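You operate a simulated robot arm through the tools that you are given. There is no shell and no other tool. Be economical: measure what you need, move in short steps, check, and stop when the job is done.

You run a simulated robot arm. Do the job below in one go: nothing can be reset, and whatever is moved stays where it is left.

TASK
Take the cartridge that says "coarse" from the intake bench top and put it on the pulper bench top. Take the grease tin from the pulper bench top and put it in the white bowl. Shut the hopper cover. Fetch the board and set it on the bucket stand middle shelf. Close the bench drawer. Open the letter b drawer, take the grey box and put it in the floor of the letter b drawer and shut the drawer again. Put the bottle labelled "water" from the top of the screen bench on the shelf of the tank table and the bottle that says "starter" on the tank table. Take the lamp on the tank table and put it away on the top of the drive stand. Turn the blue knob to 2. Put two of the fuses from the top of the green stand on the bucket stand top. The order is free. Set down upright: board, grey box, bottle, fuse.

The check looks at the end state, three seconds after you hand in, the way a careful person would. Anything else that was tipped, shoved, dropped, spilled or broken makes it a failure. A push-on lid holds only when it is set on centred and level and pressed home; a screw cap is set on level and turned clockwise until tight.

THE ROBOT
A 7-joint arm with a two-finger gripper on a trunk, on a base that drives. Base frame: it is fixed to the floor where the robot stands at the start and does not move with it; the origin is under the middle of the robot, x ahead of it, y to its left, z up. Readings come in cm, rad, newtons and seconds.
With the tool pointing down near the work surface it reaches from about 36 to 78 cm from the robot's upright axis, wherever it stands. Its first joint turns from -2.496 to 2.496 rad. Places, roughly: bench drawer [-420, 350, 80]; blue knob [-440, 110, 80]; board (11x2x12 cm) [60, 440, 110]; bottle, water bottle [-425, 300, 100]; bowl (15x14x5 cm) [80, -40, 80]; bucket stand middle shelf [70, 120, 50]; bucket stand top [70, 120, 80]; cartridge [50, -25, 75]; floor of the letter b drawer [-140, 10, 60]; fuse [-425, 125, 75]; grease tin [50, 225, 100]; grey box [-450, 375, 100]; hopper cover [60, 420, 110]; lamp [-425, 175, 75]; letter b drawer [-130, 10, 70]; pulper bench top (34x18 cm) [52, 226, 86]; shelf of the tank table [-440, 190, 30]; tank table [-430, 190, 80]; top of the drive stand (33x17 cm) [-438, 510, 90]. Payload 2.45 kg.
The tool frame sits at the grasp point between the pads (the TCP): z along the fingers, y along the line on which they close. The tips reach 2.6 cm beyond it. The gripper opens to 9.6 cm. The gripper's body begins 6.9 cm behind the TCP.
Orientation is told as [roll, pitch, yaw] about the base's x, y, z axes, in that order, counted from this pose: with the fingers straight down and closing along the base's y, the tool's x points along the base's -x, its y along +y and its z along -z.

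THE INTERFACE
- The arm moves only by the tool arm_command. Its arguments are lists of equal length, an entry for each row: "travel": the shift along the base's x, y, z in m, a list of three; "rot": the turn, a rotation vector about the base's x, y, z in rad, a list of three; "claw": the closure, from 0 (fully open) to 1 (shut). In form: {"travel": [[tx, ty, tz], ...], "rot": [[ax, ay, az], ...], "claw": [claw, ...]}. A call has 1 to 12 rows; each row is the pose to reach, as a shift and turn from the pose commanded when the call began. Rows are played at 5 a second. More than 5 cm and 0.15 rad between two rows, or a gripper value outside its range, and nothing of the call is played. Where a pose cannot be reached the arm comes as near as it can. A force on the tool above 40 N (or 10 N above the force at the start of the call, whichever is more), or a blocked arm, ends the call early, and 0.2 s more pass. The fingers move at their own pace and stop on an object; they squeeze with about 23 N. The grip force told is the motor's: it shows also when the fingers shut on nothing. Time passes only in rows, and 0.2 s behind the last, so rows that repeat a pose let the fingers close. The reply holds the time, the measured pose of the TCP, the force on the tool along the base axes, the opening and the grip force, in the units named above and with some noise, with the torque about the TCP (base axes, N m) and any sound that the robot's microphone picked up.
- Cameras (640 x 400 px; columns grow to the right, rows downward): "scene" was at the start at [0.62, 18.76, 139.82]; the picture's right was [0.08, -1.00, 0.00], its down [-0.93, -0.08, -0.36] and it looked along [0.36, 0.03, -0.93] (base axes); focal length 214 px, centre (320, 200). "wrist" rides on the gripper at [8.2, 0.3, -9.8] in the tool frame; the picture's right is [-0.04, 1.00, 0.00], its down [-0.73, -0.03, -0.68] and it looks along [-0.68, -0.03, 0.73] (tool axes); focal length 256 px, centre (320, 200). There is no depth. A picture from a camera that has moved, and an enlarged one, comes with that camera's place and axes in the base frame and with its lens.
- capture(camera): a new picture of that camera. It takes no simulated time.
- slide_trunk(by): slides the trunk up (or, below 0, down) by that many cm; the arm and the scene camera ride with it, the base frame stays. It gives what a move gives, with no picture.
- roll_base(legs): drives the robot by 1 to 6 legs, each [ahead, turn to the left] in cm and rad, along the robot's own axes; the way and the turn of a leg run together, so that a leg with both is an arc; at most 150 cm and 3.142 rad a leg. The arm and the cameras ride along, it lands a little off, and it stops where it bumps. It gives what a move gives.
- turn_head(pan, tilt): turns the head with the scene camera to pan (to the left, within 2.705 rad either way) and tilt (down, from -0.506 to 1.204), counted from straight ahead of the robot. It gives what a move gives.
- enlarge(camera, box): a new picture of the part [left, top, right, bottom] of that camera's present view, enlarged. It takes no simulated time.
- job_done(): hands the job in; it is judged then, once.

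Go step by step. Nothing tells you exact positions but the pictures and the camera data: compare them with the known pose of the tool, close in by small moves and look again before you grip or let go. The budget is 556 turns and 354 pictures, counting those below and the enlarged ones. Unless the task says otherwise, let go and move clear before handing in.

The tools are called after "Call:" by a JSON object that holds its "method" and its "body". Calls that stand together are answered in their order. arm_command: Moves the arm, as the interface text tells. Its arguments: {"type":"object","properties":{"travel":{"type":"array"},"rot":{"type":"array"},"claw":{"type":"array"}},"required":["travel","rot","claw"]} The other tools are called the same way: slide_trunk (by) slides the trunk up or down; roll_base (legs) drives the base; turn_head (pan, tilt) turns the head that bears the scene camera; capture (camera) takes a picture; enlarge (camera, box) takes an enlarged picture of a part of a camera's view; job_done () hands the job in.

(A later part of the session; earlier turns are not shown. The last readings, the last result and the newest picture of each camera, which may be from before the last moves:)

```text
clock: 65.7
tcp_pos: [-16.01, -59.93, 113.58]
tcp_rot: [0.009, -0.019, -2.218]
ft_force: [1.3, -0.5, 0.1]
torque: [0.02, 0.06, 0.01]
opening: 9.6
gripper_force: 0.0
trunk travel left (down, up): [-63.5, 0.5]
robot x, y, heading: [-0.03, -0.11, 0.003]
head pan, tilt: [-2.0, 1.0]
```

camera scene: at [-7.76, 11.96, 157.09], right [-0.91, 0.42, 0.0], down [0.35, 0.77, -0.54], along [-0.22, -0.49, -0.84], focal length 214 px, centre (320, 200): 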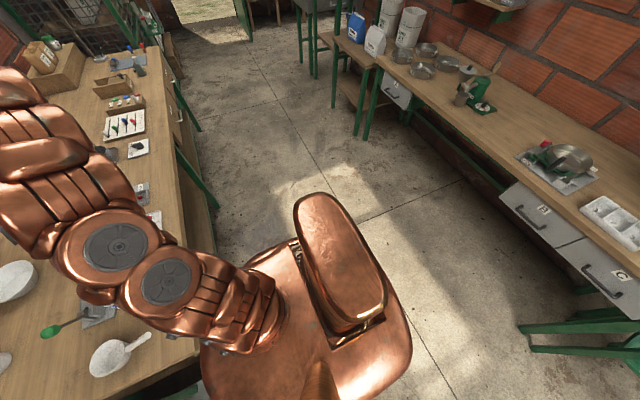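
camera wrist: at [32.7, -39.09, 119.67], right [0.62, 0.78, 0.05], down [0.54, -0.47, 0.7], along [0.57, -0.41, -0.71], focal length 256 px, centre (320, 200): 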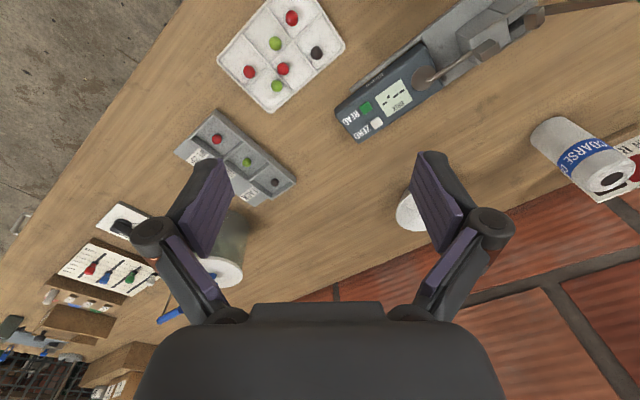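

Now tilt the tool outward while raising.

Call:
{"method": "arm_command", "body": {"travel": [[0, 0, 0.035], [0, 0, 0.07], [0, 0, 0.105], [0, 0, 0.14], [0, 0, 0.175], [0, 0, 0.21], [0.005, 0.015, 0.25], [0.01, 0.03, 0.29], [0.015, 0.045, 0.33], [0.02, 0.06, 0.37], [0.025, 0.08, 0.41]], "rot": [[-0.13, 0.035, 0], [-0.26, 0.07, 0], [-0.39, 0.105, 0], [-0.52, 0.14, 0], [-0.65, 0.175, 0], [-0.78, 0.21, 0], [-0.91, 0.245, 0], [-1.04, 0.28, 0], [-1.17, 0.315, 0], [-1.3, 0.35, 0], [-1.43, 0.385, 0]], "claw": [0, 0, 0, 0, 0, 0, 0, 0, 0, 0, 0]}}

Call:
{"method": "capture", "body": {"camera": "scene"}}

```text
clock: 68.1
tcp_pos: [-26.81, -53.02, 153.55]
tcp_rot: [1.415, -1.176, 3.024]
ft_force: [-3.2, 2.2, 0.8]
torque: [0.1, -0.04, 0.26]
opening: 9.59
gripper_force: 0.0
out of reach, approached as far as the arm can: row 8, 9, 10, 11
trunk travel left (down, up): [-63.5, 0.5]
robot x, y, heading: [0.09, 0.32, 0.003]
head pan, tilt: [-2.0, 1.0]
```

```text
325 pictures are left
camera scene: at [-8.24, 12.73, 157.03], right [-0.91, 0.42, 0.0], down [0.35, 0.76, -0.54], along [-0.22, -0.5, -0.84], focal length 214 px, centre (320, 200)
```

scene: 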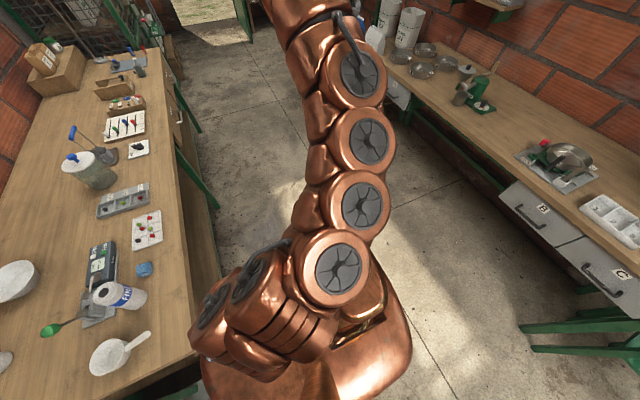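

Call:
{"method": "arm_command", "body": {"travel": [[0.01, 0.015, 0.04], [0.02, 0.03, 0.08], [0.03, 0.045, 0.12], [0.04, 0.06, 0.16], [0.05, 0.075, 0.2], [0.06, 0.09, 0.24], [0.07, 0.105, 0.28], [0.08, 0.12, 0.32], [0.09, 0.135, 0.36], [0.1, 0.15, 0.4]], "rot": [[0, 0, 0], [0, 0, 0], [0, 0, 0], [0, 0, 0], [0, 0, 0], [0, 0, 0], [0, 0, 0], [0, 0, 0], [0, 0, 0], [0, 0, 0]], "claw": [0, 0, 0, 0, 0, 0, 0, 0, 0, 0]}}

Call:
{"method": "turn_head", "body": {"pan": -2.0, "tilt": 0.3}}

Call:
{"method": "capture", "body": {"camera": "scene"}}

```text
clock: 70.3
tcp_pos: [-15.54, -41.4, 179.36]
tcp_rot: [1.394, -1.179, 3.046]
ft_force: [0.2, 0.2, 0.5]
torque: [-0.03, 0.01, 0.05]
opening: 9.6
gripper_force: 0.0
out of reach, approached as far as the arm can: row 6, 7, 8, 9, 10
trunk travel left (down, up): [-63.5, 0.5]
robot x, y, heading: [-0.21, -0.21, 0.004]
head pan, tilt: [-2.0, 1.0]
```

```text
clock: 71.4
tcp_pos: [-15.34, -41.46, 179.27]
tcp_rot: [1.392, -1.18, 3.05]
ft_force: [0.1, 0.0, 0.0]
torque: [0.01, -0.01, -0.02]
opening: 9.61
gripper_force: 0.0
trunk travel left (down, up): [-63.5, 0.5]
robot x, y, heading: [0.18, 0.37, -0.004]
head pan, tilt: [-2.0, 0.3]
```

```text
324 pictures are left
camera scene: at [-8.83, 9.77, 163.03], right [-0.91, 0.42, 0.0], down [0.12, 0.27, -0.95], along [-0.4, -0.87, -0.3], focal length 214 px, centre (320, 200)
```

scene: 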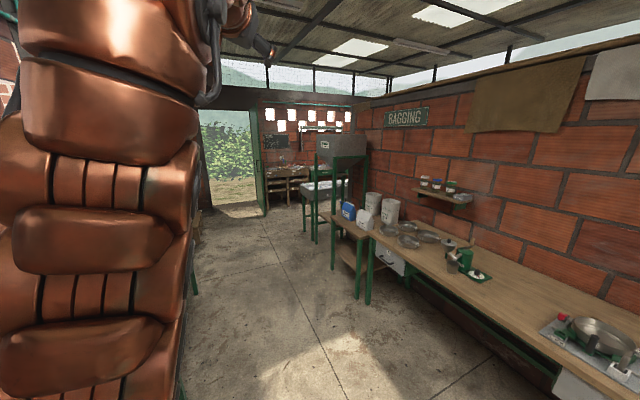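

The arm is now upright. I'll draw the hand in near the axis and spin it round behind, above head height.

Call:
{"method": "arm_command", "body": {"travel": [[0.014, 0.038, 0], [0.028, 0.076, 0], [0.042, 0.114, 0], [0.058, 0.151, 0], [0.022, 0.167, 0], [-0.011, 0.188, 0], [-0.041, 0.213, 0], [-0.067, 0.242, 0], [-0.089, 0.275, 0], [-0.106, 0.31, 0], [-0.118, 0.347, 0], [-0.125, 0.386, 0]], "rot": [[0, 0, 0], [0, 0, 0], [0, 0, 0], [0, 0, 0], [0, 0, -0.14], [0, 0, -0.28], [0, 0, -0.42], [0, 0, -0.56], [0, 0, -0.7], [0, 0, -0.84], [0, 0, -0.98], [0, 0, -1.12]], "claw": [0, 0, 0, 0, 0, 0, 0, 0, 0, 0, 0, 0]}}

Call:
{"method": "turn_head", "body": {"pan": -2.4, "tilt": 0.0}}

Call:
{"method": "capture", "body": {"camera": "scene"}}

```text
clock: 74.0
tcp_pos: [-27.61, -4.64, 179.53]
tcp_rot: [1.389, -1.222, 1.925]
ft_force: [0.2, 1.1, 0.3]
torque: [0.01, -0.02, -0.01]
opening: 9.63
gripper_force: 0.0
trunk travel left (down, up): [-63.5, 0.5]
robot x, y, heading: [0.04, -0.0, 0.003]
head pan, tilt: [-2.0, 0.3]
```

```text
clock: 74.9
tcp_pos: [-27.68, -4.99, 179.52]
tcp_rot: [1.376, -1.221, 1.941]
ft_force: [-0.5, 0.5, 0.3]
torque: [0.03, -0.02, 0.01]
opening: 9.61
gripper_force: 0.1
trunk travel left (down, up): [-63.5, 0.5]
robot x, y, heading: [0.31, 0.35, 0.0]
head pan, tilt: [-2.4, 0.0]
```

```text
323 pictures are left
camera scene: at [-0.07, 10.31, 163.1], right [-0.85, -0.52, 0.0], down [-0.15, 0.25, -0.96], along [0.5, -0.82, -0.29], focal length 214 px, centre (320, 200)
```

scene: 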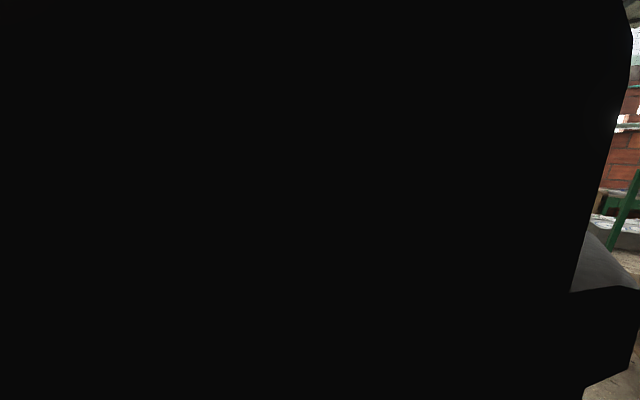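

The head is touching the arm; I'll turn it away to the left.

Call:
{"method": "turn_head", "body": {"pan": 1.5, "tilt": 0.6}}

Call:
{"method": "capture", "body": {"camera": "wrist"}}

```text
clock: 78.1
tcp_pos: [-25.48, -2.19, 181.06]
tcp_rot: [1.528, -1.202, 1.78]
ft_force: [-0.7, -0.1, 0.2]
torque: [0.0, 0.03, 0.0]
opening: 9.6
gripper_force: 0.1
trunk travel left (down, up): [-63.5, 0.5]
robot x, y, heading: [0.03, 0.01, 0.005]
head pan, tilt: [1.499, 0.6]
```

```text
322 pictures are left
camera wrist: at [-15.1, -3.72, 173.72], right [0.15, -0.91, 0.4], down [0.61, 0.4, 0.68], along [-0.78, 0.14, 0.61], focal length 256 px, centre (320, 200)
```

wrist: 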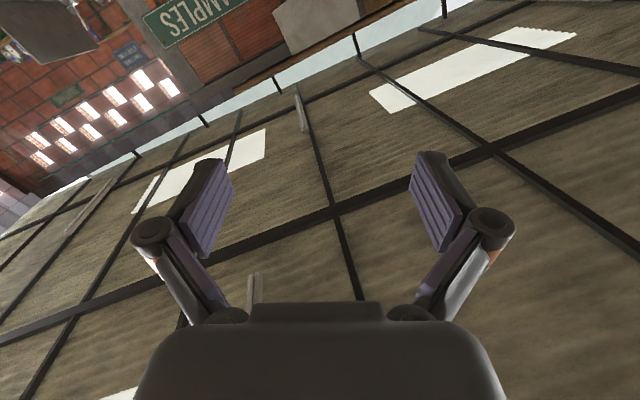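

Call:
{"method": "arm_command", "body": {"travel": [[-0.005, 0.036, 0], [0, 0.072, 0], [0.009, 0.107, 0], [0.024, 0.141, 0], [0.043, 0.172, 0], [0.066, 0.2, 0], [0.092, 0.225, 0], [0.122, 0.245, 0], [0.155, 0.262, 0], [0.189, 0.273, 0], [0.225, 0.28, 0], [0.261, 0.282, 0]], "rot": [[0, 0, -0.14], [0, 0, -0.28], [0, 0, -0.42], [0, 0, -0.56], [0, 0, -0.7], [0, 0, -0.84], [0, 0, -0.98], [0, 0, -1.12], [0, 0, -1.26], [0, 0, -1.4], [0, 0, -1.54], [0, 0, -1.68]], "claw": [0, 0, 0, 0, 0, 0, 0, 0, 0, 0, 0, 0]}}

```text
clock: 80.7
tcp_pos: [-1.93, 25.6, 179.46]
tcp_rot: [1.392, -1.18, 0.246]
ft_force: [0.1, 0.1, 0.2]
torque: [0.0, -0.01, 0.0]
opening: 9.62
gripper_force: 0.0
trunk travel left (down, up): [-63.5, 0.5]
robot x, y, heading: [0.14, 0.32, 0.004]
head pan, tilt: [1.499, 0.6]
```

Passed over the mast. Continue to the front.

Call:
{"method": "arm_command", "body": {"travel": [[0.035, 0.004, 0], [0.068, -0.001, 0], [0.101, -0.009, 0], [0.132, -0.022, 0], [0.162, -0.039, 0], [0.189, -0.059, 0], [0.213, -0.083, 0], [0.234, -0.109, 0], [0.251, -0.138, 0], [0.264, -0.169, 0], [0.273, -0.202, 0], [0.278, -0.235, 0]], "rot": [[0, 0, -0.13], [0, 0, -0.26], [0, 0, -0.39], [0, 0, -0.52], [0, 0, -0.65], [0, 0, -0.78], [0, 0, -0.91], [0, 0, -1.04], [0, 0, -1.17], [0, 0, -1.3], [0, 0, -1.43], [0, 0, -1.56]], "claw": [0, 0, 0, 0, 0, 0, 0, 0, 0, 0, 0, 0]}}

Call:
{"method": "capture", "body": {"camera": "wrist"}}

```text
clock: 83.3
tcp_pos: [25.92, 2.14, 179.42]
tcp_rot: [1.393, -1.18, -1.313]
ft_force: [0.1, -0.2, -0.9]
torque: [-0.01, 0.02, -0.01]
opening: 9.61
gripper_force: 0.1
trunk travel left (down, up): [-63.5, 0.5]
robot x, y, heading: [0.14, -0.12, 0.003]
head pan, tilt: [1.499, 0.6]
```

```text
321 pictures are left
camera wrist: at [15.45, 4.48, 172.62], right [-0.06, 0.91, 0.41], down [-0.6, -0.36, 0.71], along [0.8, -0.21, 0.57], focal length 256 px, centre (320, 200)
```

wrist: 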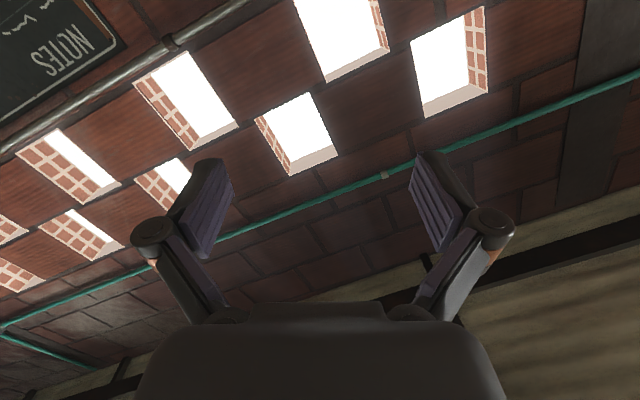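

Tool points forward now. Level the roll, then pitch it back down while extending out.

Call:
{"method": "arm_command", "body": {"travel": [[0.03, 0, 0], [0.06, 0, 0], [0.09, 0, 0], [0.12, 0, 0]], "rot": [[-0.14, 0, 0], [-0.28, 0, 0], [-0.42, 0, 0], [-0.42, 0, 0]], "claw": [0, 0, 0, 0]}}

Call:
{"method": "arm_command", "body": {"travel": [[0.01, 0, -0.03], [0.02, 0, -0.06], [0.03, 0, -0.09], [0.04, 0, -0.12], [0.05, 0, -0.16], [0.06, 0, -0.2], [0.07, 0, -0.24], [0.08, 0, -0.28], [0.08, 0, -0.32], [0.08, 0, -0.36], [0.08, 0, -0.4], [0.08, 0, -0.44]], "rot": [[0, 0.13, 0], [0, 0.26, 0], [0, 0.39, 0], [0, 0.52, 0], [0, 0.65, 0], [0, 0.78, 0], [0, 0.91, 0], [0, 1.04, 0], [0, 1.17, 0], [0, 1.3, 0], [0, 1.4, 0], [0, 1.5, 0]], "claw": [0, 0, 0, 0, 0, 0, 0, 0, 0, 0, 0, 0]}}

Call:
{"method": "turn_head", "body": {"pan": 0.0, "tilt": 0.8}}

Call:
{"method": "capture", "body": {"camera": "scene"}}

Call:
{"method": "capture", "body": {"camera": "wrist"}}

```text
clock: 84.3
tcp_pos: [38.07, 2.03, 179.41]
tcp_rot: [-0.347, -1.464, 0.405]
ft_force: [-0.3, 0.4, 1.2]
torque: [0.0, -0.01, -0.02]
opening: 9.59
gripper_force: 0.0
trunk travel left (down, up): [-63.5, 0.5]
robot x, y, heading: [0.15, 0.12, -0.001]
head pan, tilt: [1.499, 0.6]
```

```text
clock: 86.9
tcp_pos: [46.31, 2.56, 135.55]
tcp_rot: [0.055, -0.023, 0.039]
ft_force: [-0.3, 0.3, 0.3]
torque: [-0.01, 0.01, -0.03]
opening: 9.6
gripper_force: 0.1
out of reach, approached as far as the arm can: row 4, 6, 7, 8, 9, 10, 11, 12
trunk travel left (down, up): [-63.5, 0.5]
robot x, y, heading: [-0.3, -0.1, 0.008]
head pan, tilt: [1.499, 0.6]
```

```text
clock: 88.5
tcp_pos: [46.25, 2.47, 135.59]
tcp_rot: [0.055, -0.021, 0.039]
ft_force: [0.2, 0.1, -0.6]
torque: [0.02, 0.0, 0.0]
opening: 9.6
gripper_force: 0.0
trunk travel left (down, up): [-63.5, 0.5]
robot x, y, heading: [0.38, 0.0, 0.003]
head pan, tilt: [0.0, 0.799]
```

```text
320 pictures are left
camera scene: at [3.13, 18.29, 158.6], right [0.0, -1.0, 0.0], down [-0.72, 0.0, -0.7], along [0.7, 0.0, -0.72], focal length 214 px, centre (320, 200)
```

scene: 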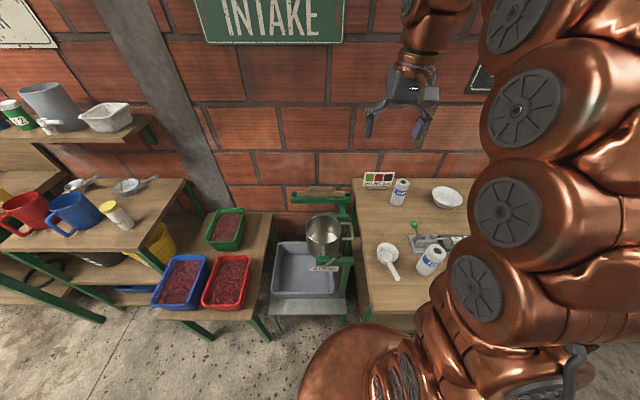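

```text
319 pictures are left
camera wrist: at [37.9, 1.9, 145.17], right [0.0, 1.0, 0.06], down [0.72, -0.04, 0.69], along [0.69, 0.04, -0.72], focal length 256 px, centre (320, 200)
```

wrist: 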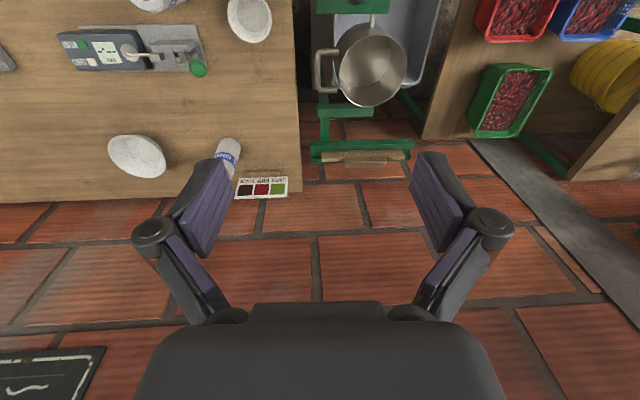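

The arm is now in a natural front posture. Approach above the COARSE cartridge.

Call:
{"method": "arm_command", "body": {"travel": [[0.02, -0.024, -0.028], [0.04, -0.048, -0.056], [0.06, -0.072, -0.084], [0.08, -0.096, -0.112], [0.1, -0.12, -0.14], [0.12, -0.144, -0.168], [0.14, -0.168, -0.19], [0.16, -0.192, -0.21]], "rot": [[0, 0, -0.02], [0, 0, -0.02], [0, 0, -0.02], [0, 0, -0.02], [0, 0, -0.03], [0, 0, -0.03], [0, 0, -0.03], [-0.05, 0.02, -0.03]], "claw": [0, 0, 0, 0, 0, 0, 0, 0]}}

Call:
{"method": "capture", "body": {"camera": "wrist"}}

Call:
{"method": "turn_head", "body": {"pan": -0.2, "tilt": 0.8}}

Call:
{"method": "enlarge", "body": {"camera": "scene", "box": [220, 100, 460, 250]}}

```text
clock: 90.3
tcp_pos: [62.31, -16.8, 114.64]
tcp_rot: [0.008, -0.002, 0.012]
ft_force: [-0.6, -0.9, 0.1]
torque: [0.0, -0.03, 0.0]
opening: 9.6
gripper_force: 0.1
trunk travel left (down, up): [-63.5, 0.5]
robot x, y, heading: [-0.11, -0.24, 0.003]
head pan, tilt: [0.0, 0.799]
```

```text
318 pictures are left
camera wrist: at [54.05, -16.61, 124.44], right [0.03, 1.0, 0.01], down [0.73, -0.03, 0.68], along [0.68, -0.01, -0.73], focal length 256 px, centre (320, 200)
```

wrist: 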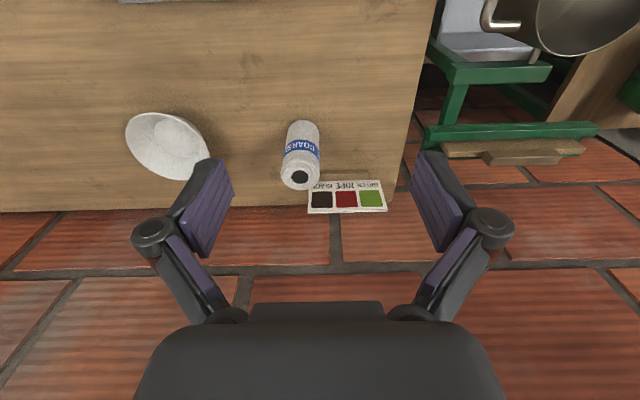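

```text
clock: 91.0
tcp_pos: [62.29, -16.79, 114.63]
tcp_rot: [0.008, -0.001, 0.009]
ft_force: [-1.1, -1.1, -0.1]
torque: [-0.02, 0.02, 0.04]
opening: 9.59
gripper_force: 0.0
trunk travel left (down, up): [-63.5, 0.5]
robot x, y, heading: [0.06, 0.25, -0.002]
head pan, tilt: [-0.201, 0.799]
```

```text
2.67 times, centred on (340, 175) of scene
camera zoom: at [2.98, 16.67, 158.6], right [-0.2, -0.98, 0.0], down [-0.7, 0.14, -0.7], along [0.68, -0.14, -0.72], focal length 572 px, centre (267, 267)
```

zoom: 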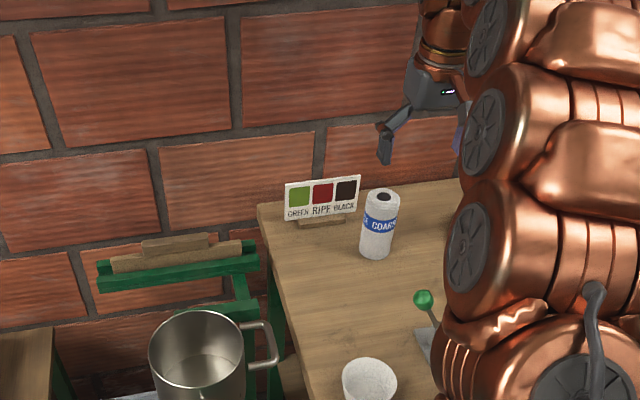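

Cartridge top is at about (78,-20,93.5), slightly beyond easy reach. I'll drive forward 8 cm.

Call:
{"method": "roll_base", "body": {"legs": [[8, 0]]}}

Call:
{"method": "capture", "body": {"camera": "wrist"}}

```text
clock: 91.9
tcp_pos: [64.4, -16.21, 114.71]
tcp_rot: [0.006, -0.001, 0.02]
ft_force: [-0.9, 0.9, 0.9]
torque: [-0.07, -0.01, 0.0]
opening: 9.58
gripper_force: 0.1
trunk travel left (down, up): [-63.5, 0.5]
robot x, y, heading: [2.08, 0.24, 0.016]
head pan, tilt: [-0.201, 0.799]
stopped in leg 1: the robot was blocked; the commanded pose is now the measured one
```

```text
316 pictures are left
camera wrist: at [56.23, -16.12, 124.39], right [0.02, 1.0, 0.01], down [0.73, -0.02, 0.68], along [0.68, -0.01, -0.73], focal length 256 px, centre (320, 200)
```

wrist: 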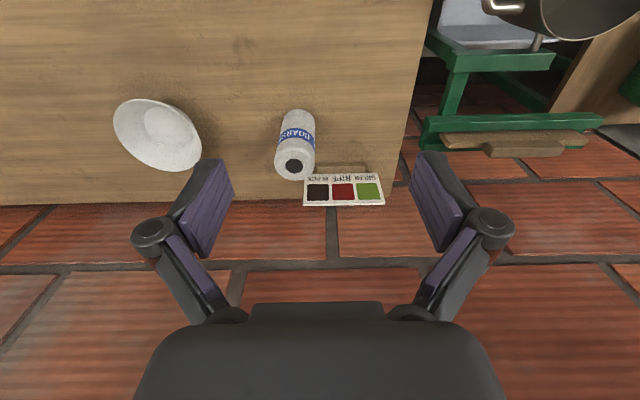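

The base bumps the bench, so I'll tilt the tool outward 0.5 rad to reach. Move to a pre-grasp behind the cartridge.

Call:
{"method": "arm_command", "body": {"travel": [[0.02, -0.01, -0.03], [0.04, -0.02, -0.065], [0.06, -0.03, -0.1], [0.07, -0.04, -0.13], [0.078, -0.04, -0.157]], "rot": [[0, -0.1, 0], [0, -0.2, 0], [0, -0.3, 0], [0, -0.4, 0], [0, -0.5, 0]], "claw": [0, 0, 0, 0, 0]}}

Call:
{"method": "capture", "body": {"camera": "wrist"}}

```text
clock: 93.1
tcp_pos: [72.28, -20.22, 98.7]
tcp_rot: [-0.003, -0.499, 0.02]
ft_force: [-0.4, 0.6, 0.2]
torque: [-0.02, 0.0, 0.02]
opening: 9.58
gripper_force: 0.0
trunk travel left (down, up): [-63.5, 0.5]
robot x, y, heading: [2.19, 0.18, 0.01]
head pan, tilt: [-0.201, 0.799]
```

```text
315 pictures are left
camera wrist: at [60.37, -20.06, 103.41], right [0.02, 1.0, 0.02], down [0.32, -0.02, 0.95], along [0.95, -0.01, -0.32], focal length 256 px, centre (320, 200)
```

wrist: 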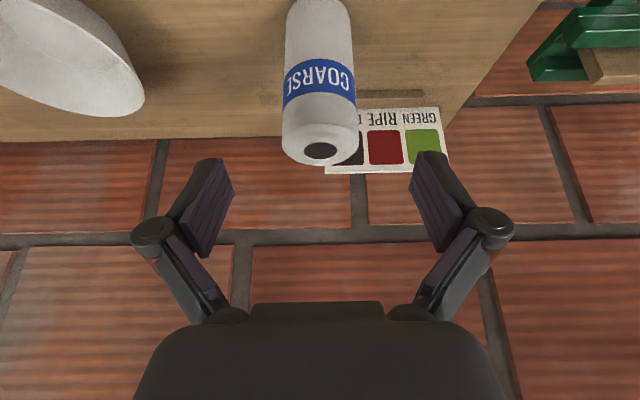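

Centred. Advance and close.

Call:
{"method": "arm_command", "body": {"travel": [[0.018, 0, -0.033], [0.036, 0, -0.066], [0.055, 0, -0.1], [0.055, 0, -0.1], [0.055, 0, -0.1], [0.055, 0, -0.1], [0.055, 0, -0.1]], "rot": [[0, 0, 0], [0, 0, 0], [0, 0, 0], [0, 0, 0], [0, 0, 0], [0, 0, 0], [0, 0, 0]], "claw": [0, 0, 0, 0, 1, 1, 1]}}

Call:
{"method": "capture", "body": {"camera": "wrist"}}

```text
clock: 94.7
tcp_pos: [77.8, -20.13, 88.81]
tcp_rot: [-0.005, -0.499, 0.022]
ft_force: [-0.1, -0.5, -0.7]
torque: [-0.02, 0.04, 0.05]
opening: 5.9
gripper_force: 23.3
trunk travel left (down, up): [-63.5, 0.5]
robot x, y, heading: [1.66, 0.22, 0.013]
head pan, tilt: [-0.201, 0.799]
```

```text
314 pictures are left
camera wrist: at [65.79, -20.09, 93.45], right [0.02, 1.0, 0.02], down [0.32, -0.02, 0.95], along [0.95, -0.01, -0.32], focal length 256 px, centre (320, 200)
```

wrist: 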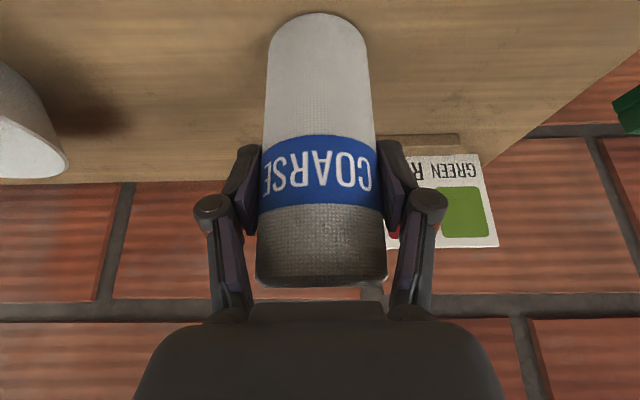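

Gripped firmly. Lift straight up and retract.

Call:
{"method": "arm_command", "body": {"travel": [[0, 0, 0.03], [0, 0, 0.07], [-0.01, 0, 0.11], [-0.03, 0, 0.15], [-0.06, 0, 0.19], [-0.1, 0, 0.22], [-0.14, 0.01, 0.25], [-0.18, 0.02, 0.27], [-0.22, 0.03, 0.29], [-0.26, 0.04, 0.3]], "rot": [[0, 0, 0], [0, 0, 0], [0, 0, 0], [0, 0, 0], [0, 0, 0], [0, 0, 0], [0, 0, 0], [0, 0, 0], [0, 0, 0], [0, 0, 0]], "claw": [1, 1, 1, 1, 1, 1, 1, 1, 1, 1]}}

Call:
{"method": "turn_head", "body": {"pan": 1.2, "tilt": 0.5}}

Call:
{"method": "enlarge", "body": {"camera": "scene", "box": [160, 50, 480, 250]}}

```text
refused: row 7 steps farther than a row can; nothing moved
```

```text
clock: 96.2
tcp_pos: [77.57, -20.2, 88.71]
tcp_rot: [-0.004, -0.498, 0.019]
ft_force: [0.2, 0.3, -0.3]
torque: [-0.02, -0.02, -0.01]
opening: 5.91
gripper_force: 23.1
trunk travel left (down, up): [-63.5, 0.5]
robot x, y, heading: [1.83, 0.12, 0.014]
head pan, tilt: [1.201, 0.499]
```

```text
2.00 times, centred on (320, 150) of scene
camera zoom: at [0.18, 26.86, 161.19], right [0.94, -0.35, 0.0], down [-0.17, -0.45, -0.88], along [0.31, 0.82, -0.48], focal length 429 px, centre (320, 300)
```

zoom: 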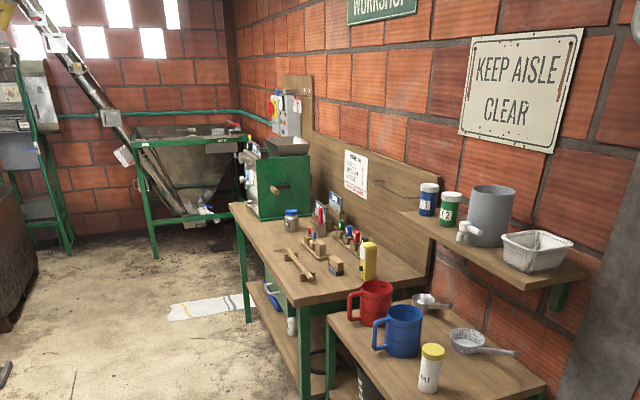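

Call:
{"method": "arm_command", "body": {"travel": [[0, 0, 0.03], [0, 0, 0.07], [-0.01, 0, 0.11], [-0.03, 0, 0.15], [-0.06, 0, 0.185], [-0.1, 0, 0.21], [-0.14, 0.0, 0.23], [-0.18, 0.0, 0.25], [-0.22, 0.0, 0.27], [-0.26, 0.0, 0.28]], "rot": [[0, 0, 0], [0, 0, 0], [0, 0, 0], [0, 0, 0], [0, 0, 0], [0, 0, 0], [0, 0, 0], [0, 0, 0], [0, 0, 0], [0, 0, 0]], "claw": [1, 1, 1, 1, 1, 1, 1, 1, 1, 1]}}

Call:
{"method": "capture", "body": {"camera": "wrist"}}

```text
clock: 98.5
tcp_pos: [51.57, -20.21, 116.8]
tcp_rot: [-0.004, -0.5, 0.02]
ft_force: [0.0, -0.8, -0.4]
torque: [-0.01, 0.03, -0.02]
opening: 5.9
gripper_force: 23.3
trunk travel left (down, up): [-63.5, 0.5]
robot x, y, heading: [2.27, 0.08, 0.009]
head pan, tilt: [1.201, 0.499]
```

```text
312 pictures are left
camera wrist: at [39.74, -20.06, 121.53], right [0.02, 1.0, 0.02], down [0.32, -0.02, 0.95], along [0.95, -0.01, -0.32], focal length 256 px, centre (320, 200)
```

wrist: 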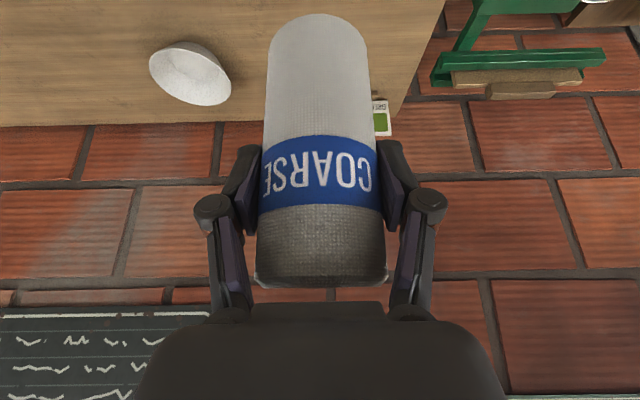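

Held well; the bowl is at about (77,-44). Now back off and drive to the pulper bench (y≈226).

Call:
{"method": "roll_base", "body": {"legs": [[-42, 0], [0, 1.56], [115, 0], [110, 0], [0, -1.56]]}}

Call:
{"method": "turn_head", "body": {"pan": 0.0, "tilt": 0.6}}

Call:
{"method": "capture", "body": {"camera": "scene"}}

```text
clock: 119.4
tcp_pos: [8.61, 204.67, 116.93]
tcp_rot: [-0.004, -0.499, 0.024]
ft_force: [-0.4, -0.1, -0.5]
torque: [0.0, 0.0, 0.0]
opening: 5.85
gripper_force: 23.2
trunk travel left (down, up): [-63.5, 0.5]
robot x, y, heading: [-40.92, 224.59, 0.017]
head pan, tilt: [1.201, 0.499]
```

```text
clock: 120.8
tcp_pos: [8.67, 204.5, 116.91]
tcp_rot: [-0.005, -0.498, 0.024]
ft_force: [0.3, -0.1, -0.8]
torque: [-0.02, -0.02, 0.03]
opening: 5.88
gripper_force: 23.1
trunk travel left (down, up): [-63.5, 0.5]
robot x, y, heading: [-41.13, 224.56, 0.016]
head pan, tilt: [0.0, 0.6]
```

```text
311 pictures are left
camera scene: at [-37.35, 243.05, 160.29], right [0.02, -1.0, 0.0], down [-0.56, -0.01, -0.83], along [0.82, 0.01, -0.56], focal length 214 px, centre (320, 200)
```

scene: 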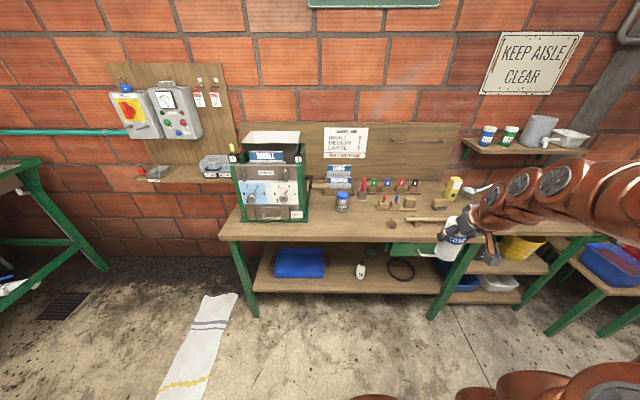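

Call:
{"method": "roll_base", "body": {"legs": [[42, 0]]}}

Call:
{"method": "turn_head", "body": {"pan": 0.0, "tilt": 0.9}}

Call:
{"method": "capture", "body": {"camera": "scene"}}

Call:
{"method": "enlarge", "body": {"camera": "scene", "box": [200, 80, 440, 230]}}

```text
clock: 123.3
tcp_pos: [50.37, 205.11, 116.81]
tcp_rot: [-0.003, -0.5, 0.022]
ft_force: [0.8, -0.5, -1.7]
torque: [0.04, -0.02, 0.0]
opening: 5.88
gripper_force: 22.4
trunk travel left (down, up): [-63.5, 0.5]
robot x, y, heading: [1.09, 225.54, 0.013]
head pan, tilt: [0.0, 0.6]
```

```text
clock: 124.1
tcp_pos: [50.25, 204.83, 116.8]
tcp_rot: [-0.002, -0.501, 0.021]
ft_force: [0.2, -0.3, -0.4]
torque: [0.05, 0.0, 0.03]
opening: 5.88
gripper_force: 23.3
trunk travel left (down, up): [-63.5, 0.5]
robot x, y, heading: [0.34, 225.09, 0.017]
head pan, tilt: [0.0, 0.901]
```

```text
310 pictures are left
camera scene: at [3.14, 243.56, 157.81], right [0.01, -1.0, 0.0], down [-0.78, -0.01, -0.62], along [0.62, 0.01, -0.78], focal length 214 px, centre (320, 200)
```

scene: 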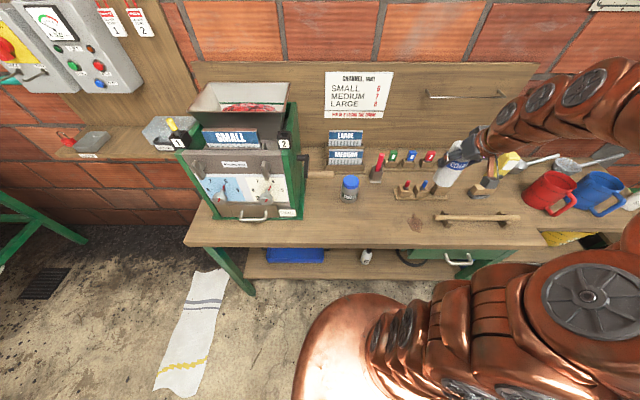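

```text
2.67 times, centred on (320, 155) of scene
camera zoom: at [3.14, 243.56, 157.81], right [0.01, -1.0, 0.0], down [-0.78, -0.01, -0.62], along [0.62, 0.01, -0.78], focal length 572 px, centre (320, 320)
```

zoom: 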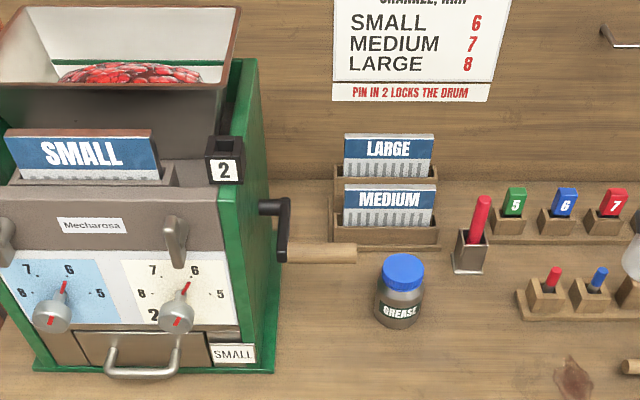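

The tin labelled GREASE is at about (60,232). I'll set the cartridge at about (48,220), moving above it first.

Call:
{"method": "arm_command", "body": {"travel": [[0, 0.04, -0.01], [-0.01, 0.08, -0.03], [-0.015, 0.12, -0.05], [-0.02, 0.155, -0.07], [-0.023, 0.155, -0.11], [-0.023, 0.155, -0.14]], "rot": [[0, 0, 0], [0, 0, 0], [0, 0, 0], [0, 0, 0], [0, 0, 0], [0, 0, 0]], "claw": [1, 1, 1, 1, 1, 1]}}

Call:
{"method": "capture", "body": {"camera": "wrist"}}

Call:
{"method": "capture", "body": {"camera": "scene"}}

```text
clock: 125.5
tcp_pos: [48.05, 220.49, 102.92]
tcp_rot: [-0.004, -0.498, 0.022]
ft_force: [0.2, 0.6, -1.0]
torque: [0.05, 0.0, 0.01]
opening: 5.85
gripper_force: 22.6
trunk travel left (down, up): [-63.5, 0.5]
robot x, y, heading: [0.58, 225.25, 0.014]
head pan, tilt: [0.0, 0.901]
```

```text
308 pictures are left
camera wrist: at [36.15, 220.55, 107.53], right [0.01, 1.0, 0.02], down [0.32, -0.02, 0.95], along [0.95, -0.01, -0.32], focal length 256 px, centre (320, 200)
```

wrist: 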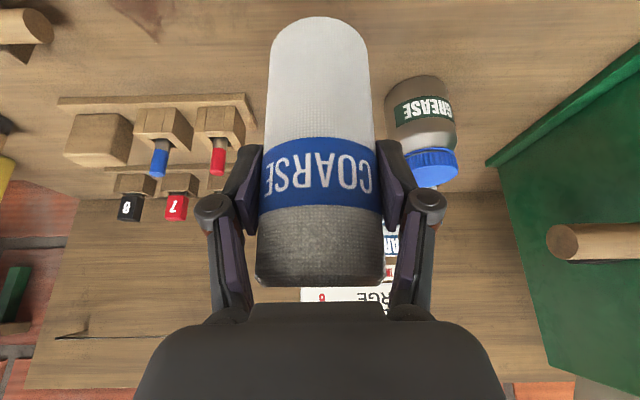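

```text
307 pictures are left
camera scene: at [3.11, 243.57, 157.81], right [0.01, -1.0, 0.0], down [-0.78, -0.01, -0.62], along [0.62, 0.01, -0.78], focal length 214 px, centre (320, 200)
```

scene: 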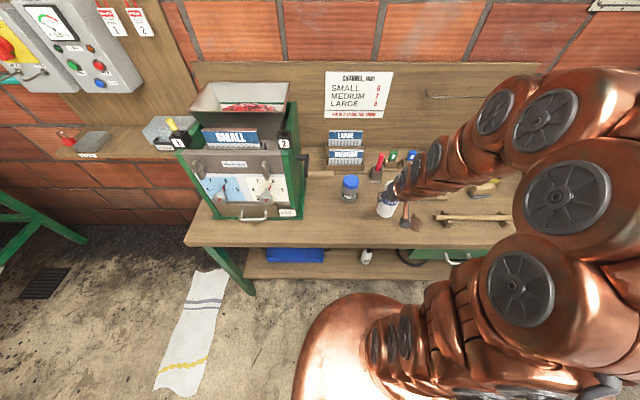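

Shift 4 cm right for clearance, then lower gently until contact.

Call:
{"method": "arm_command", "body": {"travel": [[0, -0.04, 0], [0, -0.04, -0.03], [0, -0.04, -0.06], [0, -0.04, -0.07], [0, -0.04, -0.075], [0, -0.04, -0.08], [0, -0.04, -0.085], [0, -0.04, -0.09]], "rot": [[0, 0, 0], [0, 0, 0], [0, 0, 0], [0, 0, 0], [0, 0, 0], [0, 0, 0], [0, 0, 0], [0, 0, 0]], "claw": [1, 1, 1, 1, 1, 1, 1, 1]}}

Call:
{"method": "capture", "body": {"camera": "wrist"}}

```text
clock: 127.3
tcp_pos: [50.07, 215.8, 94.27]
tcp_rot: [-0.002, -0.5, 0.021]
ft_force: [-0.3, 0.6, 13.5]
torque: [-0.03, -0.17, 0.02]
opening: 5.91
gripper_force: 23.1
out of reach, approached as far as the arm can: row 2, 3, 4, 5, 6, 7, 8
trunk travel left (down, up): [-63.5, 0.5]
robot x, y, heading: [0.59, 225.54, 0.008]
head pan, tilt: [0.0, 0.901]
```

```text
306 pictures are left
camera wrist: at [38.09, 215.9, 99.03], right [0.01, 1.0, 0.02], down [0.32, -0.02, 0.95], along [0.95, -0.01, -0.32], focal length 256 px, centre (320, 200)
```

wrist: 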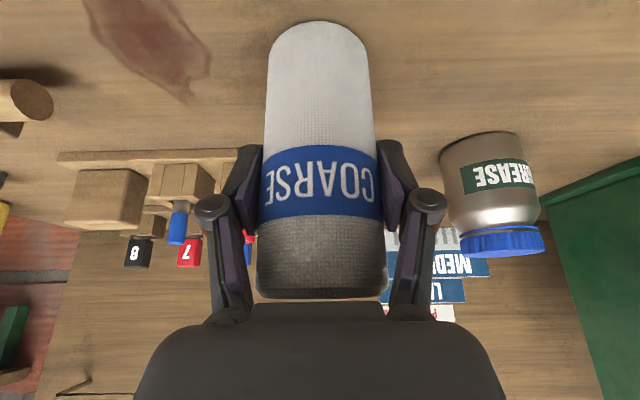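

Resting on the bench. Release and lift straight up.

Call:
{"method": "arm_command", "body": {"travel": [[0, 0, 0], [0, 0, 0], [0, 0, 0], [0, 0, 0], [0, 0, 0.04], [0, 0, 0.08], [0, 0, 0.12], [0, 0, 0.16]], "rot": [[0, 0, 0], [0, 0, 0], [0, 0, 0], [0, 0, 0], [0, 0, 0], [0, 0, 0], [0, 0.1, 0], [0, 0.2, 0]], "claw": [0.3, 0, 0, 0, 0, 0, 0, 0]}}

Call:
{"method": "capture", "body": {"camera": "wrist"}}

```text
clock: 129.1
tcp_pos: [49.97, 215.79, 110.18]
tcp_rot: [0.001, -0.3, 0.02]
ft_force: [-0.1, -0.1, -0.9]
torque: [-0.03, 0.0, -0.01]
opening: 9.58
gripper_force: 0.0
trunk travel left (down, up): [-63.5, 0.5]
robot x, y, heading: [0.95, 225.36, 0.01]
head pan, tilt: [0.0, 0.901]
```

```text
305 pictures are left
camera wrist: at [39.22, 215.94, 117.22], right [0.02, 1.0, 0.01], down [0.5, -0.02, 0.87], along [0.87, -0.01, -0.5], focal length 256 px, centre (320, 200)
```

wrist: 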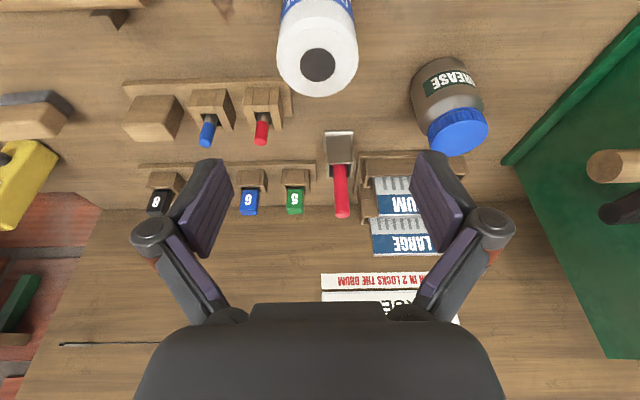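

Cartridge stands on the bench. Next the grease tin: lid centre about (61,231,95.7). Move above it with the tool vertical.

Call:
{"method": "arm_command", "body": {"travel": [[0.02, 0.03, 0.01], [0.04, 0.065, 0.01], [0.06, 0.1, 0.01], [0.085, 0.13, 0.0], [0.11, 0.155, -0.02]], "rot": [[0, 0.06, 0], [0, 0.12, 0], [0, 0.18, 0], [0, 0.24, 0], [0, 0.3, -0.02]], "claw": [0, 0, 0, 0, 0]}}

Call:
{"method": "capture", "body": {"camera": "wrist"}}

```text
clock: 130.3
tcp_pos: [60.87, 231.39, 108.28]
tcp_rot: [0.006, 0.0, 0.0]
ft_force: [-0.7, 0.2, 1.2]
torque: [0.04, 0.0, 0.02]
opening: 9.57
gripper_force: 0.0
trunk travel left (down, up): [-63.5, 0.5]
robot x, y, heading: [0.9, 225.52, 0.016]
head pan, tilt: [0.0, 0.901]
```

```text
304 pictures are left
camera wrist: at [52.74, 231.72, 118.09], right [0.04, 1.0, 0.0], down [0.73, -0.03, 0.68], along [0.68, -0.02, -0.73], focal length 256 px, centre (320, 200)
```

wrist: 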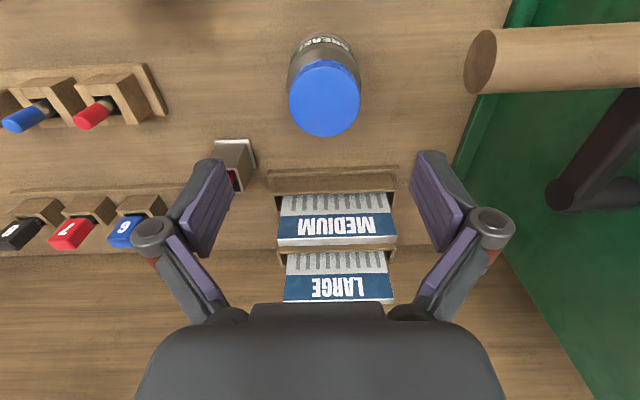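

Call:
{"method": "arm_command", "body": {"travel": [[0.005, 0.006, -0.04], [0.005, 0.006, -0.08], [0.005, 0.006, -0.12], [0.005, 0.006, -0.163], [0.005, 0.006, -0.163], [0.005, 0.006, -0.163], [0.005, 0.006, -0.163]], "rot": [[0, 0, 0], [0, 0, 0], [0, 0, 0], [0, 0, 0], [0, 0, 0], [0, 0, 0], [0, 0, 0]], "claw": [0, 0, 0, 0, 1, 1, 1]}}

Call:
{"method": "capture", "body": {"camera": "wrist"}}

```text
clock: 131.9
tcp_pos: [61.55, 231.93, 92.06]
tcp_rot: [0.003, 0.001, -0.002]
ft_force: [0.1, -0.9, 1.3]
torque: [0.05, -0.03, -0.01]
opening: 7.14
gripper_force: 23.2
trunk travel left (down, up): [-63.5, 0.5]
robot x, y, heading: [0.97, 225.74, 0.007]
head pan, tilt: [0.0, 0.901]
```

```text
303 pictures are left
camera wrist: at [53.31, 232.3, 101.85], right [0.04, 1.0, 0.0], down [0.73, -0.03, 0.68], along [0.68, -0.02, -0.73], focal length 256 px, centre (320, 200)
```

wrist: 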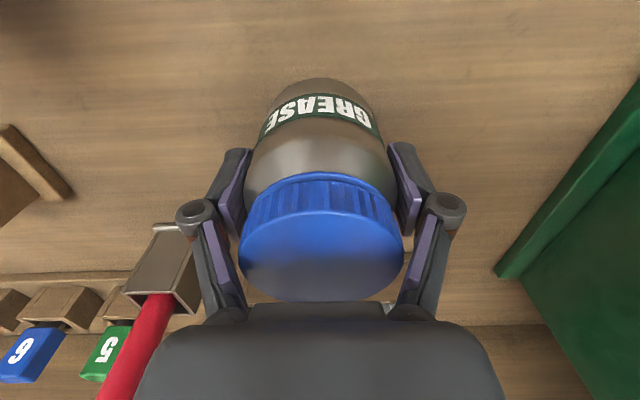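

Held. Lift, retract, then drive back to the intake bench at y≈-44.

Call:
{"method": "arm_command", "body": {"travel": [[0, 0, 0.04], [0, 0, 0.08], [0, 0, 0.12], [-0.02, -0.015, 0.16], [-0.04, -0.03, 0.2], [-0.06, -0.045, 0.23], [-0.09, -0.06, 0.25]], "rot": [[0, 0, 0], [0, 0, 0], [0, 0, 0], [0, 0, 0], [0, 0, 0], [0, 0, 0], [0, 0, 0]], "claw": [1, 1, 1, 1, 1, 1, 1]}}

Call:
{"method": "roll_base", "body": {"legs": [[-42, 0], [0, -1.571], [135, 0], [135, 0], [0, 1.565]]}}

Call:
{"method": "turn_head", "body": {"pan": -0.1, "tilt": 0.7}}

Call:
{"method": "capture", "body": {"camera": "scene"}}

```text
clock: 133.5
tcp_pos: [52.45, 225.83, 116.96]
tcp_rot: [0.003, 0.001, 0.0]
ft_force: [1.3, 0.1, -3.2]
torque: [0.0, 0.06, 0.02]
opening: 7.14
gripper_force: 23.3
trunk travel left (down, up): [-63.5, 0.5]
robot x, y, heading: [0.54, 225.52, 0.01]
head pan, tilt: [0.0, 0.901]
```

```text
clock: 156.5
tcp_pos: [10.75, -44.5, 116.99]
tcp_rot: [0.002, 0.0, -0.014]
ft_force: [-0.1, -0.1, -2.4]
torque: [0.0, 0.0, 0.03]
opening: 7.13
gripper_force: 22.8
trunk travel left (down, up): [-63.5, 0.5]
robot x, y, heading: [-41.04, -44.18, -0.0]
head pan, tilt: [0.0, 0.901]
```

```text
clock: 157.2
tcp_pos: [10.8, -44.6, 116.91]
tcp_rot: [0.002, 0.0, -0.013]
ft_force: [0.0, -0.6, -2.6]
torque: [0.02, 0.01, -0.05]
opening: 7.14
gripper_force: 23.3
trunk travel left (down, up): [-63.5, 0.5]
robot x, y, heading: [-41.33, -44.61, -0.001]
head pan, tilt: [-0.099, 0.7]
```

```text
302 pictures are left
camera scene: at [-37.45, -27.11, 159.42], right [-0.1, -0.99, 0.0], down [-0.64, 0.06, -0.76], along [0.76, -0.08, -0.64], focal length 214 px, centre (320, 200)
```

scene: 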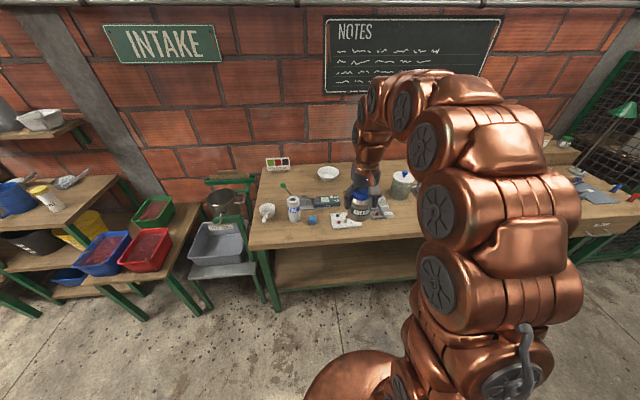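

Call:
{"method": "roll_base", "body": {"legs": [[42, 0]]}}

Call:
{"method": "capture", "body": {"camera": "wrist"}}

Call:
{"method": "enlarge", "body": {"camera": "scene", "box": [200, 100, 440, 250]}}

```text
clock: 159.8
tcp_pos: [53.08, -44.74, 116.96]
tcp_rot: [0.004, 0.001, -0.014]
ft_force: [0.4, -0.7, -3.3]
torque: [-0.01, 0.0, -0.04]
opening: 7.12
gripper_force: 22.5
trunk travel left (down, up): [-63.5, 0.5]
robot x, y, heading: [1.22, -44.74, -0.001]
head pan, tilt: [-0.099, 0.7]
```

```text
301 pictures are left
camera wrist: at [44.94, -44.26, 126.79], right [0.05, 1.0, 0.0], down [0.73, -0.04, 0.68], along [0.68, -0.03, -0.73], focal length 256 px, centre (320, 200)
```

wrist: 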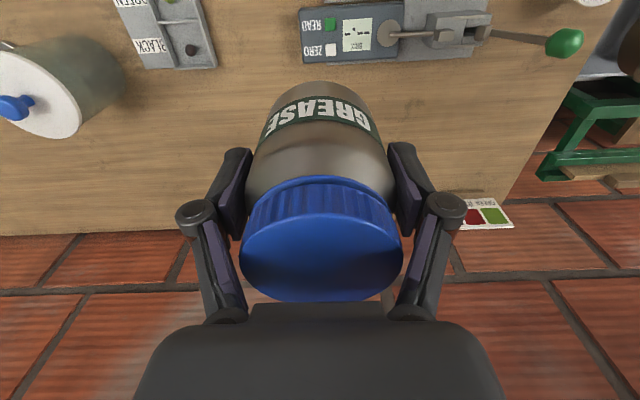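

```text
2.67 times, centred on (320, 175) of scene
camera zoom: at [4.94, -27.18, 159.42], right [-0.1, -0.99, 0.0], down [-0.64, 0.07, -0.76], along [0.76, -0.08, -0.64], focal length 572 px, centre (320, 267)
```

zoom: 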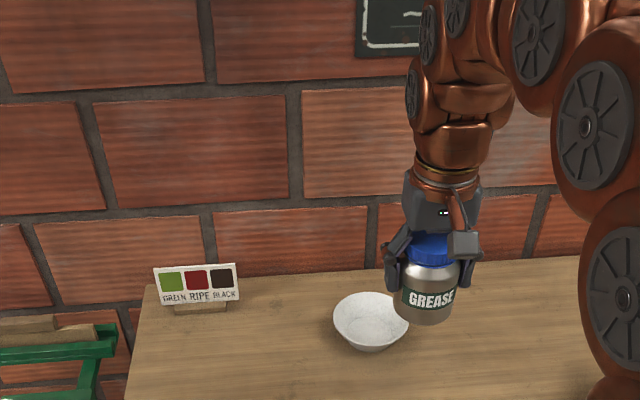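

Bowl centre ≈ (77.6,-44.2). Move over it.

Call:
{"method": "arm_command", "body": {"travel": [[0.04, 0, -0.02], [0.08, 0, -0.04], [0.12, 0.005, -0.06], [0.16, 0.005, -0.08], [0.2, 0.005, -0.1], [0.245, 0.005, -0.12], [0.245, 0.005, -0.12]], "rot": [[0, 0, 0], [0, 0, 0], [0, 0, 0], [0, 0, 0], [0, 0, 0], [0, 0, 0], [0, 0, 0]], "claw": [1, 1, 1, 1, 1, 1, 1]}}

Call:
{"method": "capture", "body": {"camera": "wrist"}}

Call:
{"method": "enlarge", "body": {"camera": "scene", "box": [260, 150, 420, 250]}}

```text
clock: 161.4
tcp_pos: [77.6, -44.11, 105.02]
tcp_rot: [0.003, 0.003, -0.014]
ft_force: [1.5, -0.6, -3.0]
torque: [0.01, 0.05, 0.03]
opening: 7.12
gripper_force: 22.5
trunk travel left (down, up): [-63.5, 0.5]
robot x, y, heading: [1.46, -44.79, -0.003]
head pan, tilt: [-0.099, 0.7]
```

```text
299 pictures are left
camera wrist: at [69.46, -43.67, 114.81], right [0.05, 1.0, 0.0], down [0.73, -0.04, 0.68], along [0.68, -0.03, -0.73], focal length 256 px, centre (320, 200)
```

wrist: 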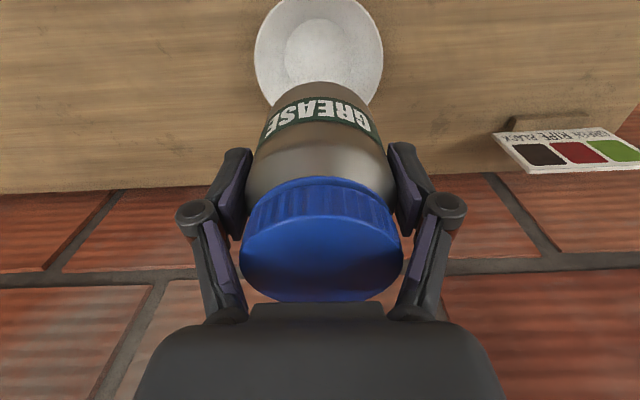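

```text
4.00 times, centred on (340, 200) of scene
camera zoom: at [5.02, -27.18, 159.43], right [-0.1, -0.99, 0.0], down [-0.64, 0.07, -0.76], along [0.76, -0.08, -0.64], focal length 858 px, centre (240, 200)
```

zoom: 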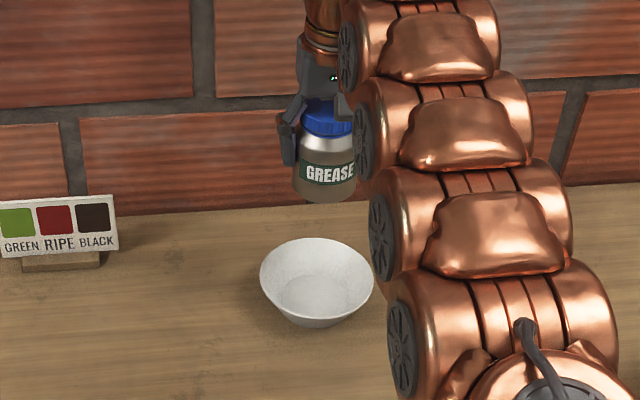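

Bowl centre is at (76.5,-43.9); shift 1 cm and lower the tin in.

Call:
{"method": "arm_command", "body": {"travel": [[-0.011, 0.002, -0.04], [-0.011, 0.002, -0.08], [-0.011, 0.002, -0.12], [-0.011, 0.002, -0.15], [-0.011, 0.002, -0.165], [-0.011, 0.002, -0.172], [-0.011, 0.002, -0.178], [-0.011, 0.002, -0.183]], "rot": [[0, 0, 0], [0, 0, 0], [0, 0, 0], [0, 0, 0], [0, 0, 0], [0, 0, 0], [0, 0, 0], [0, 0, 0]], "claw": [1, 1, 1, 1, 1, 1, 1, 1]}}

Call:
{"method": "capture", "body": {"camera": "wrist"}}

Call:
{"method": "enlarge", "body": {"camera": "scene", "box": [260, 150, 420, 250]}}

```text
clock: 163.2
tcp_pos: [76.55, -44.03, 86.79]
tcp_rot: [0.004, -0.002, -0.014]
ft_force: [-0.9, -0.4, 3.3]
torque: [0.03, 0.0, -0.03]
opening: 7.14
gripper_force: 23.0
trunk travel left (down, up): [-63.5, 0.5]
robot x, y, heading: [1.14, -44.68, -0.005]
head pan, tilt: [-0.099, 0.7]
```

```text
297 pictures are left
camera wrist: at [68.32, -43.58, 96.53], right [0.05, 1.0, 0.0], down [0.73, -0.04, 0.68], along [0.68, -0.03, -0.73], focal length 256 px, centre (320, 200)
```

wrist: 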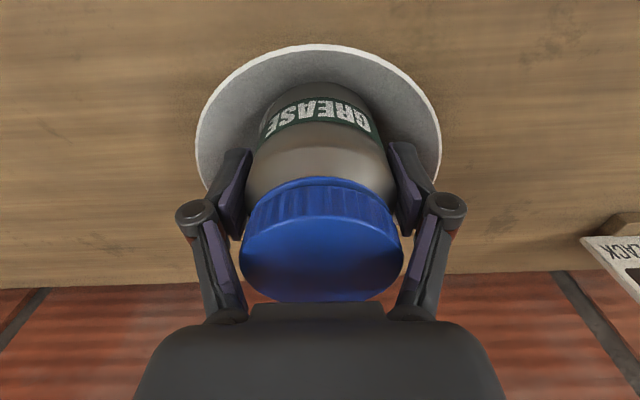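

```text
4.00 times, centred on (340, 200) of scene
camera zoom: at [4.93, -27.19, 159.44], right [-0.1, -0.99, 0.0], down [-0.64, 0.07, -0.77], along [0.76, -0.08, -0.64], focal length 858 px, centre (240, 200)
```

zoom: 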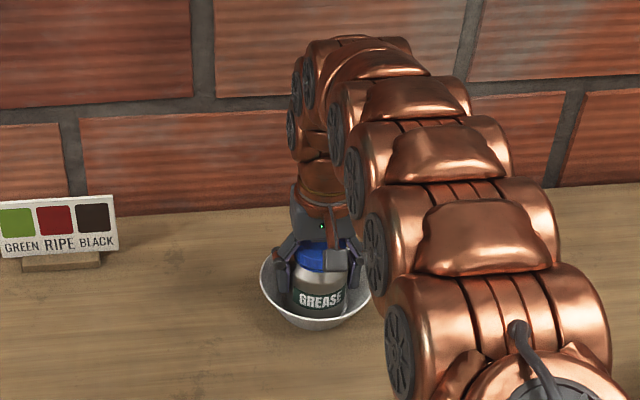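

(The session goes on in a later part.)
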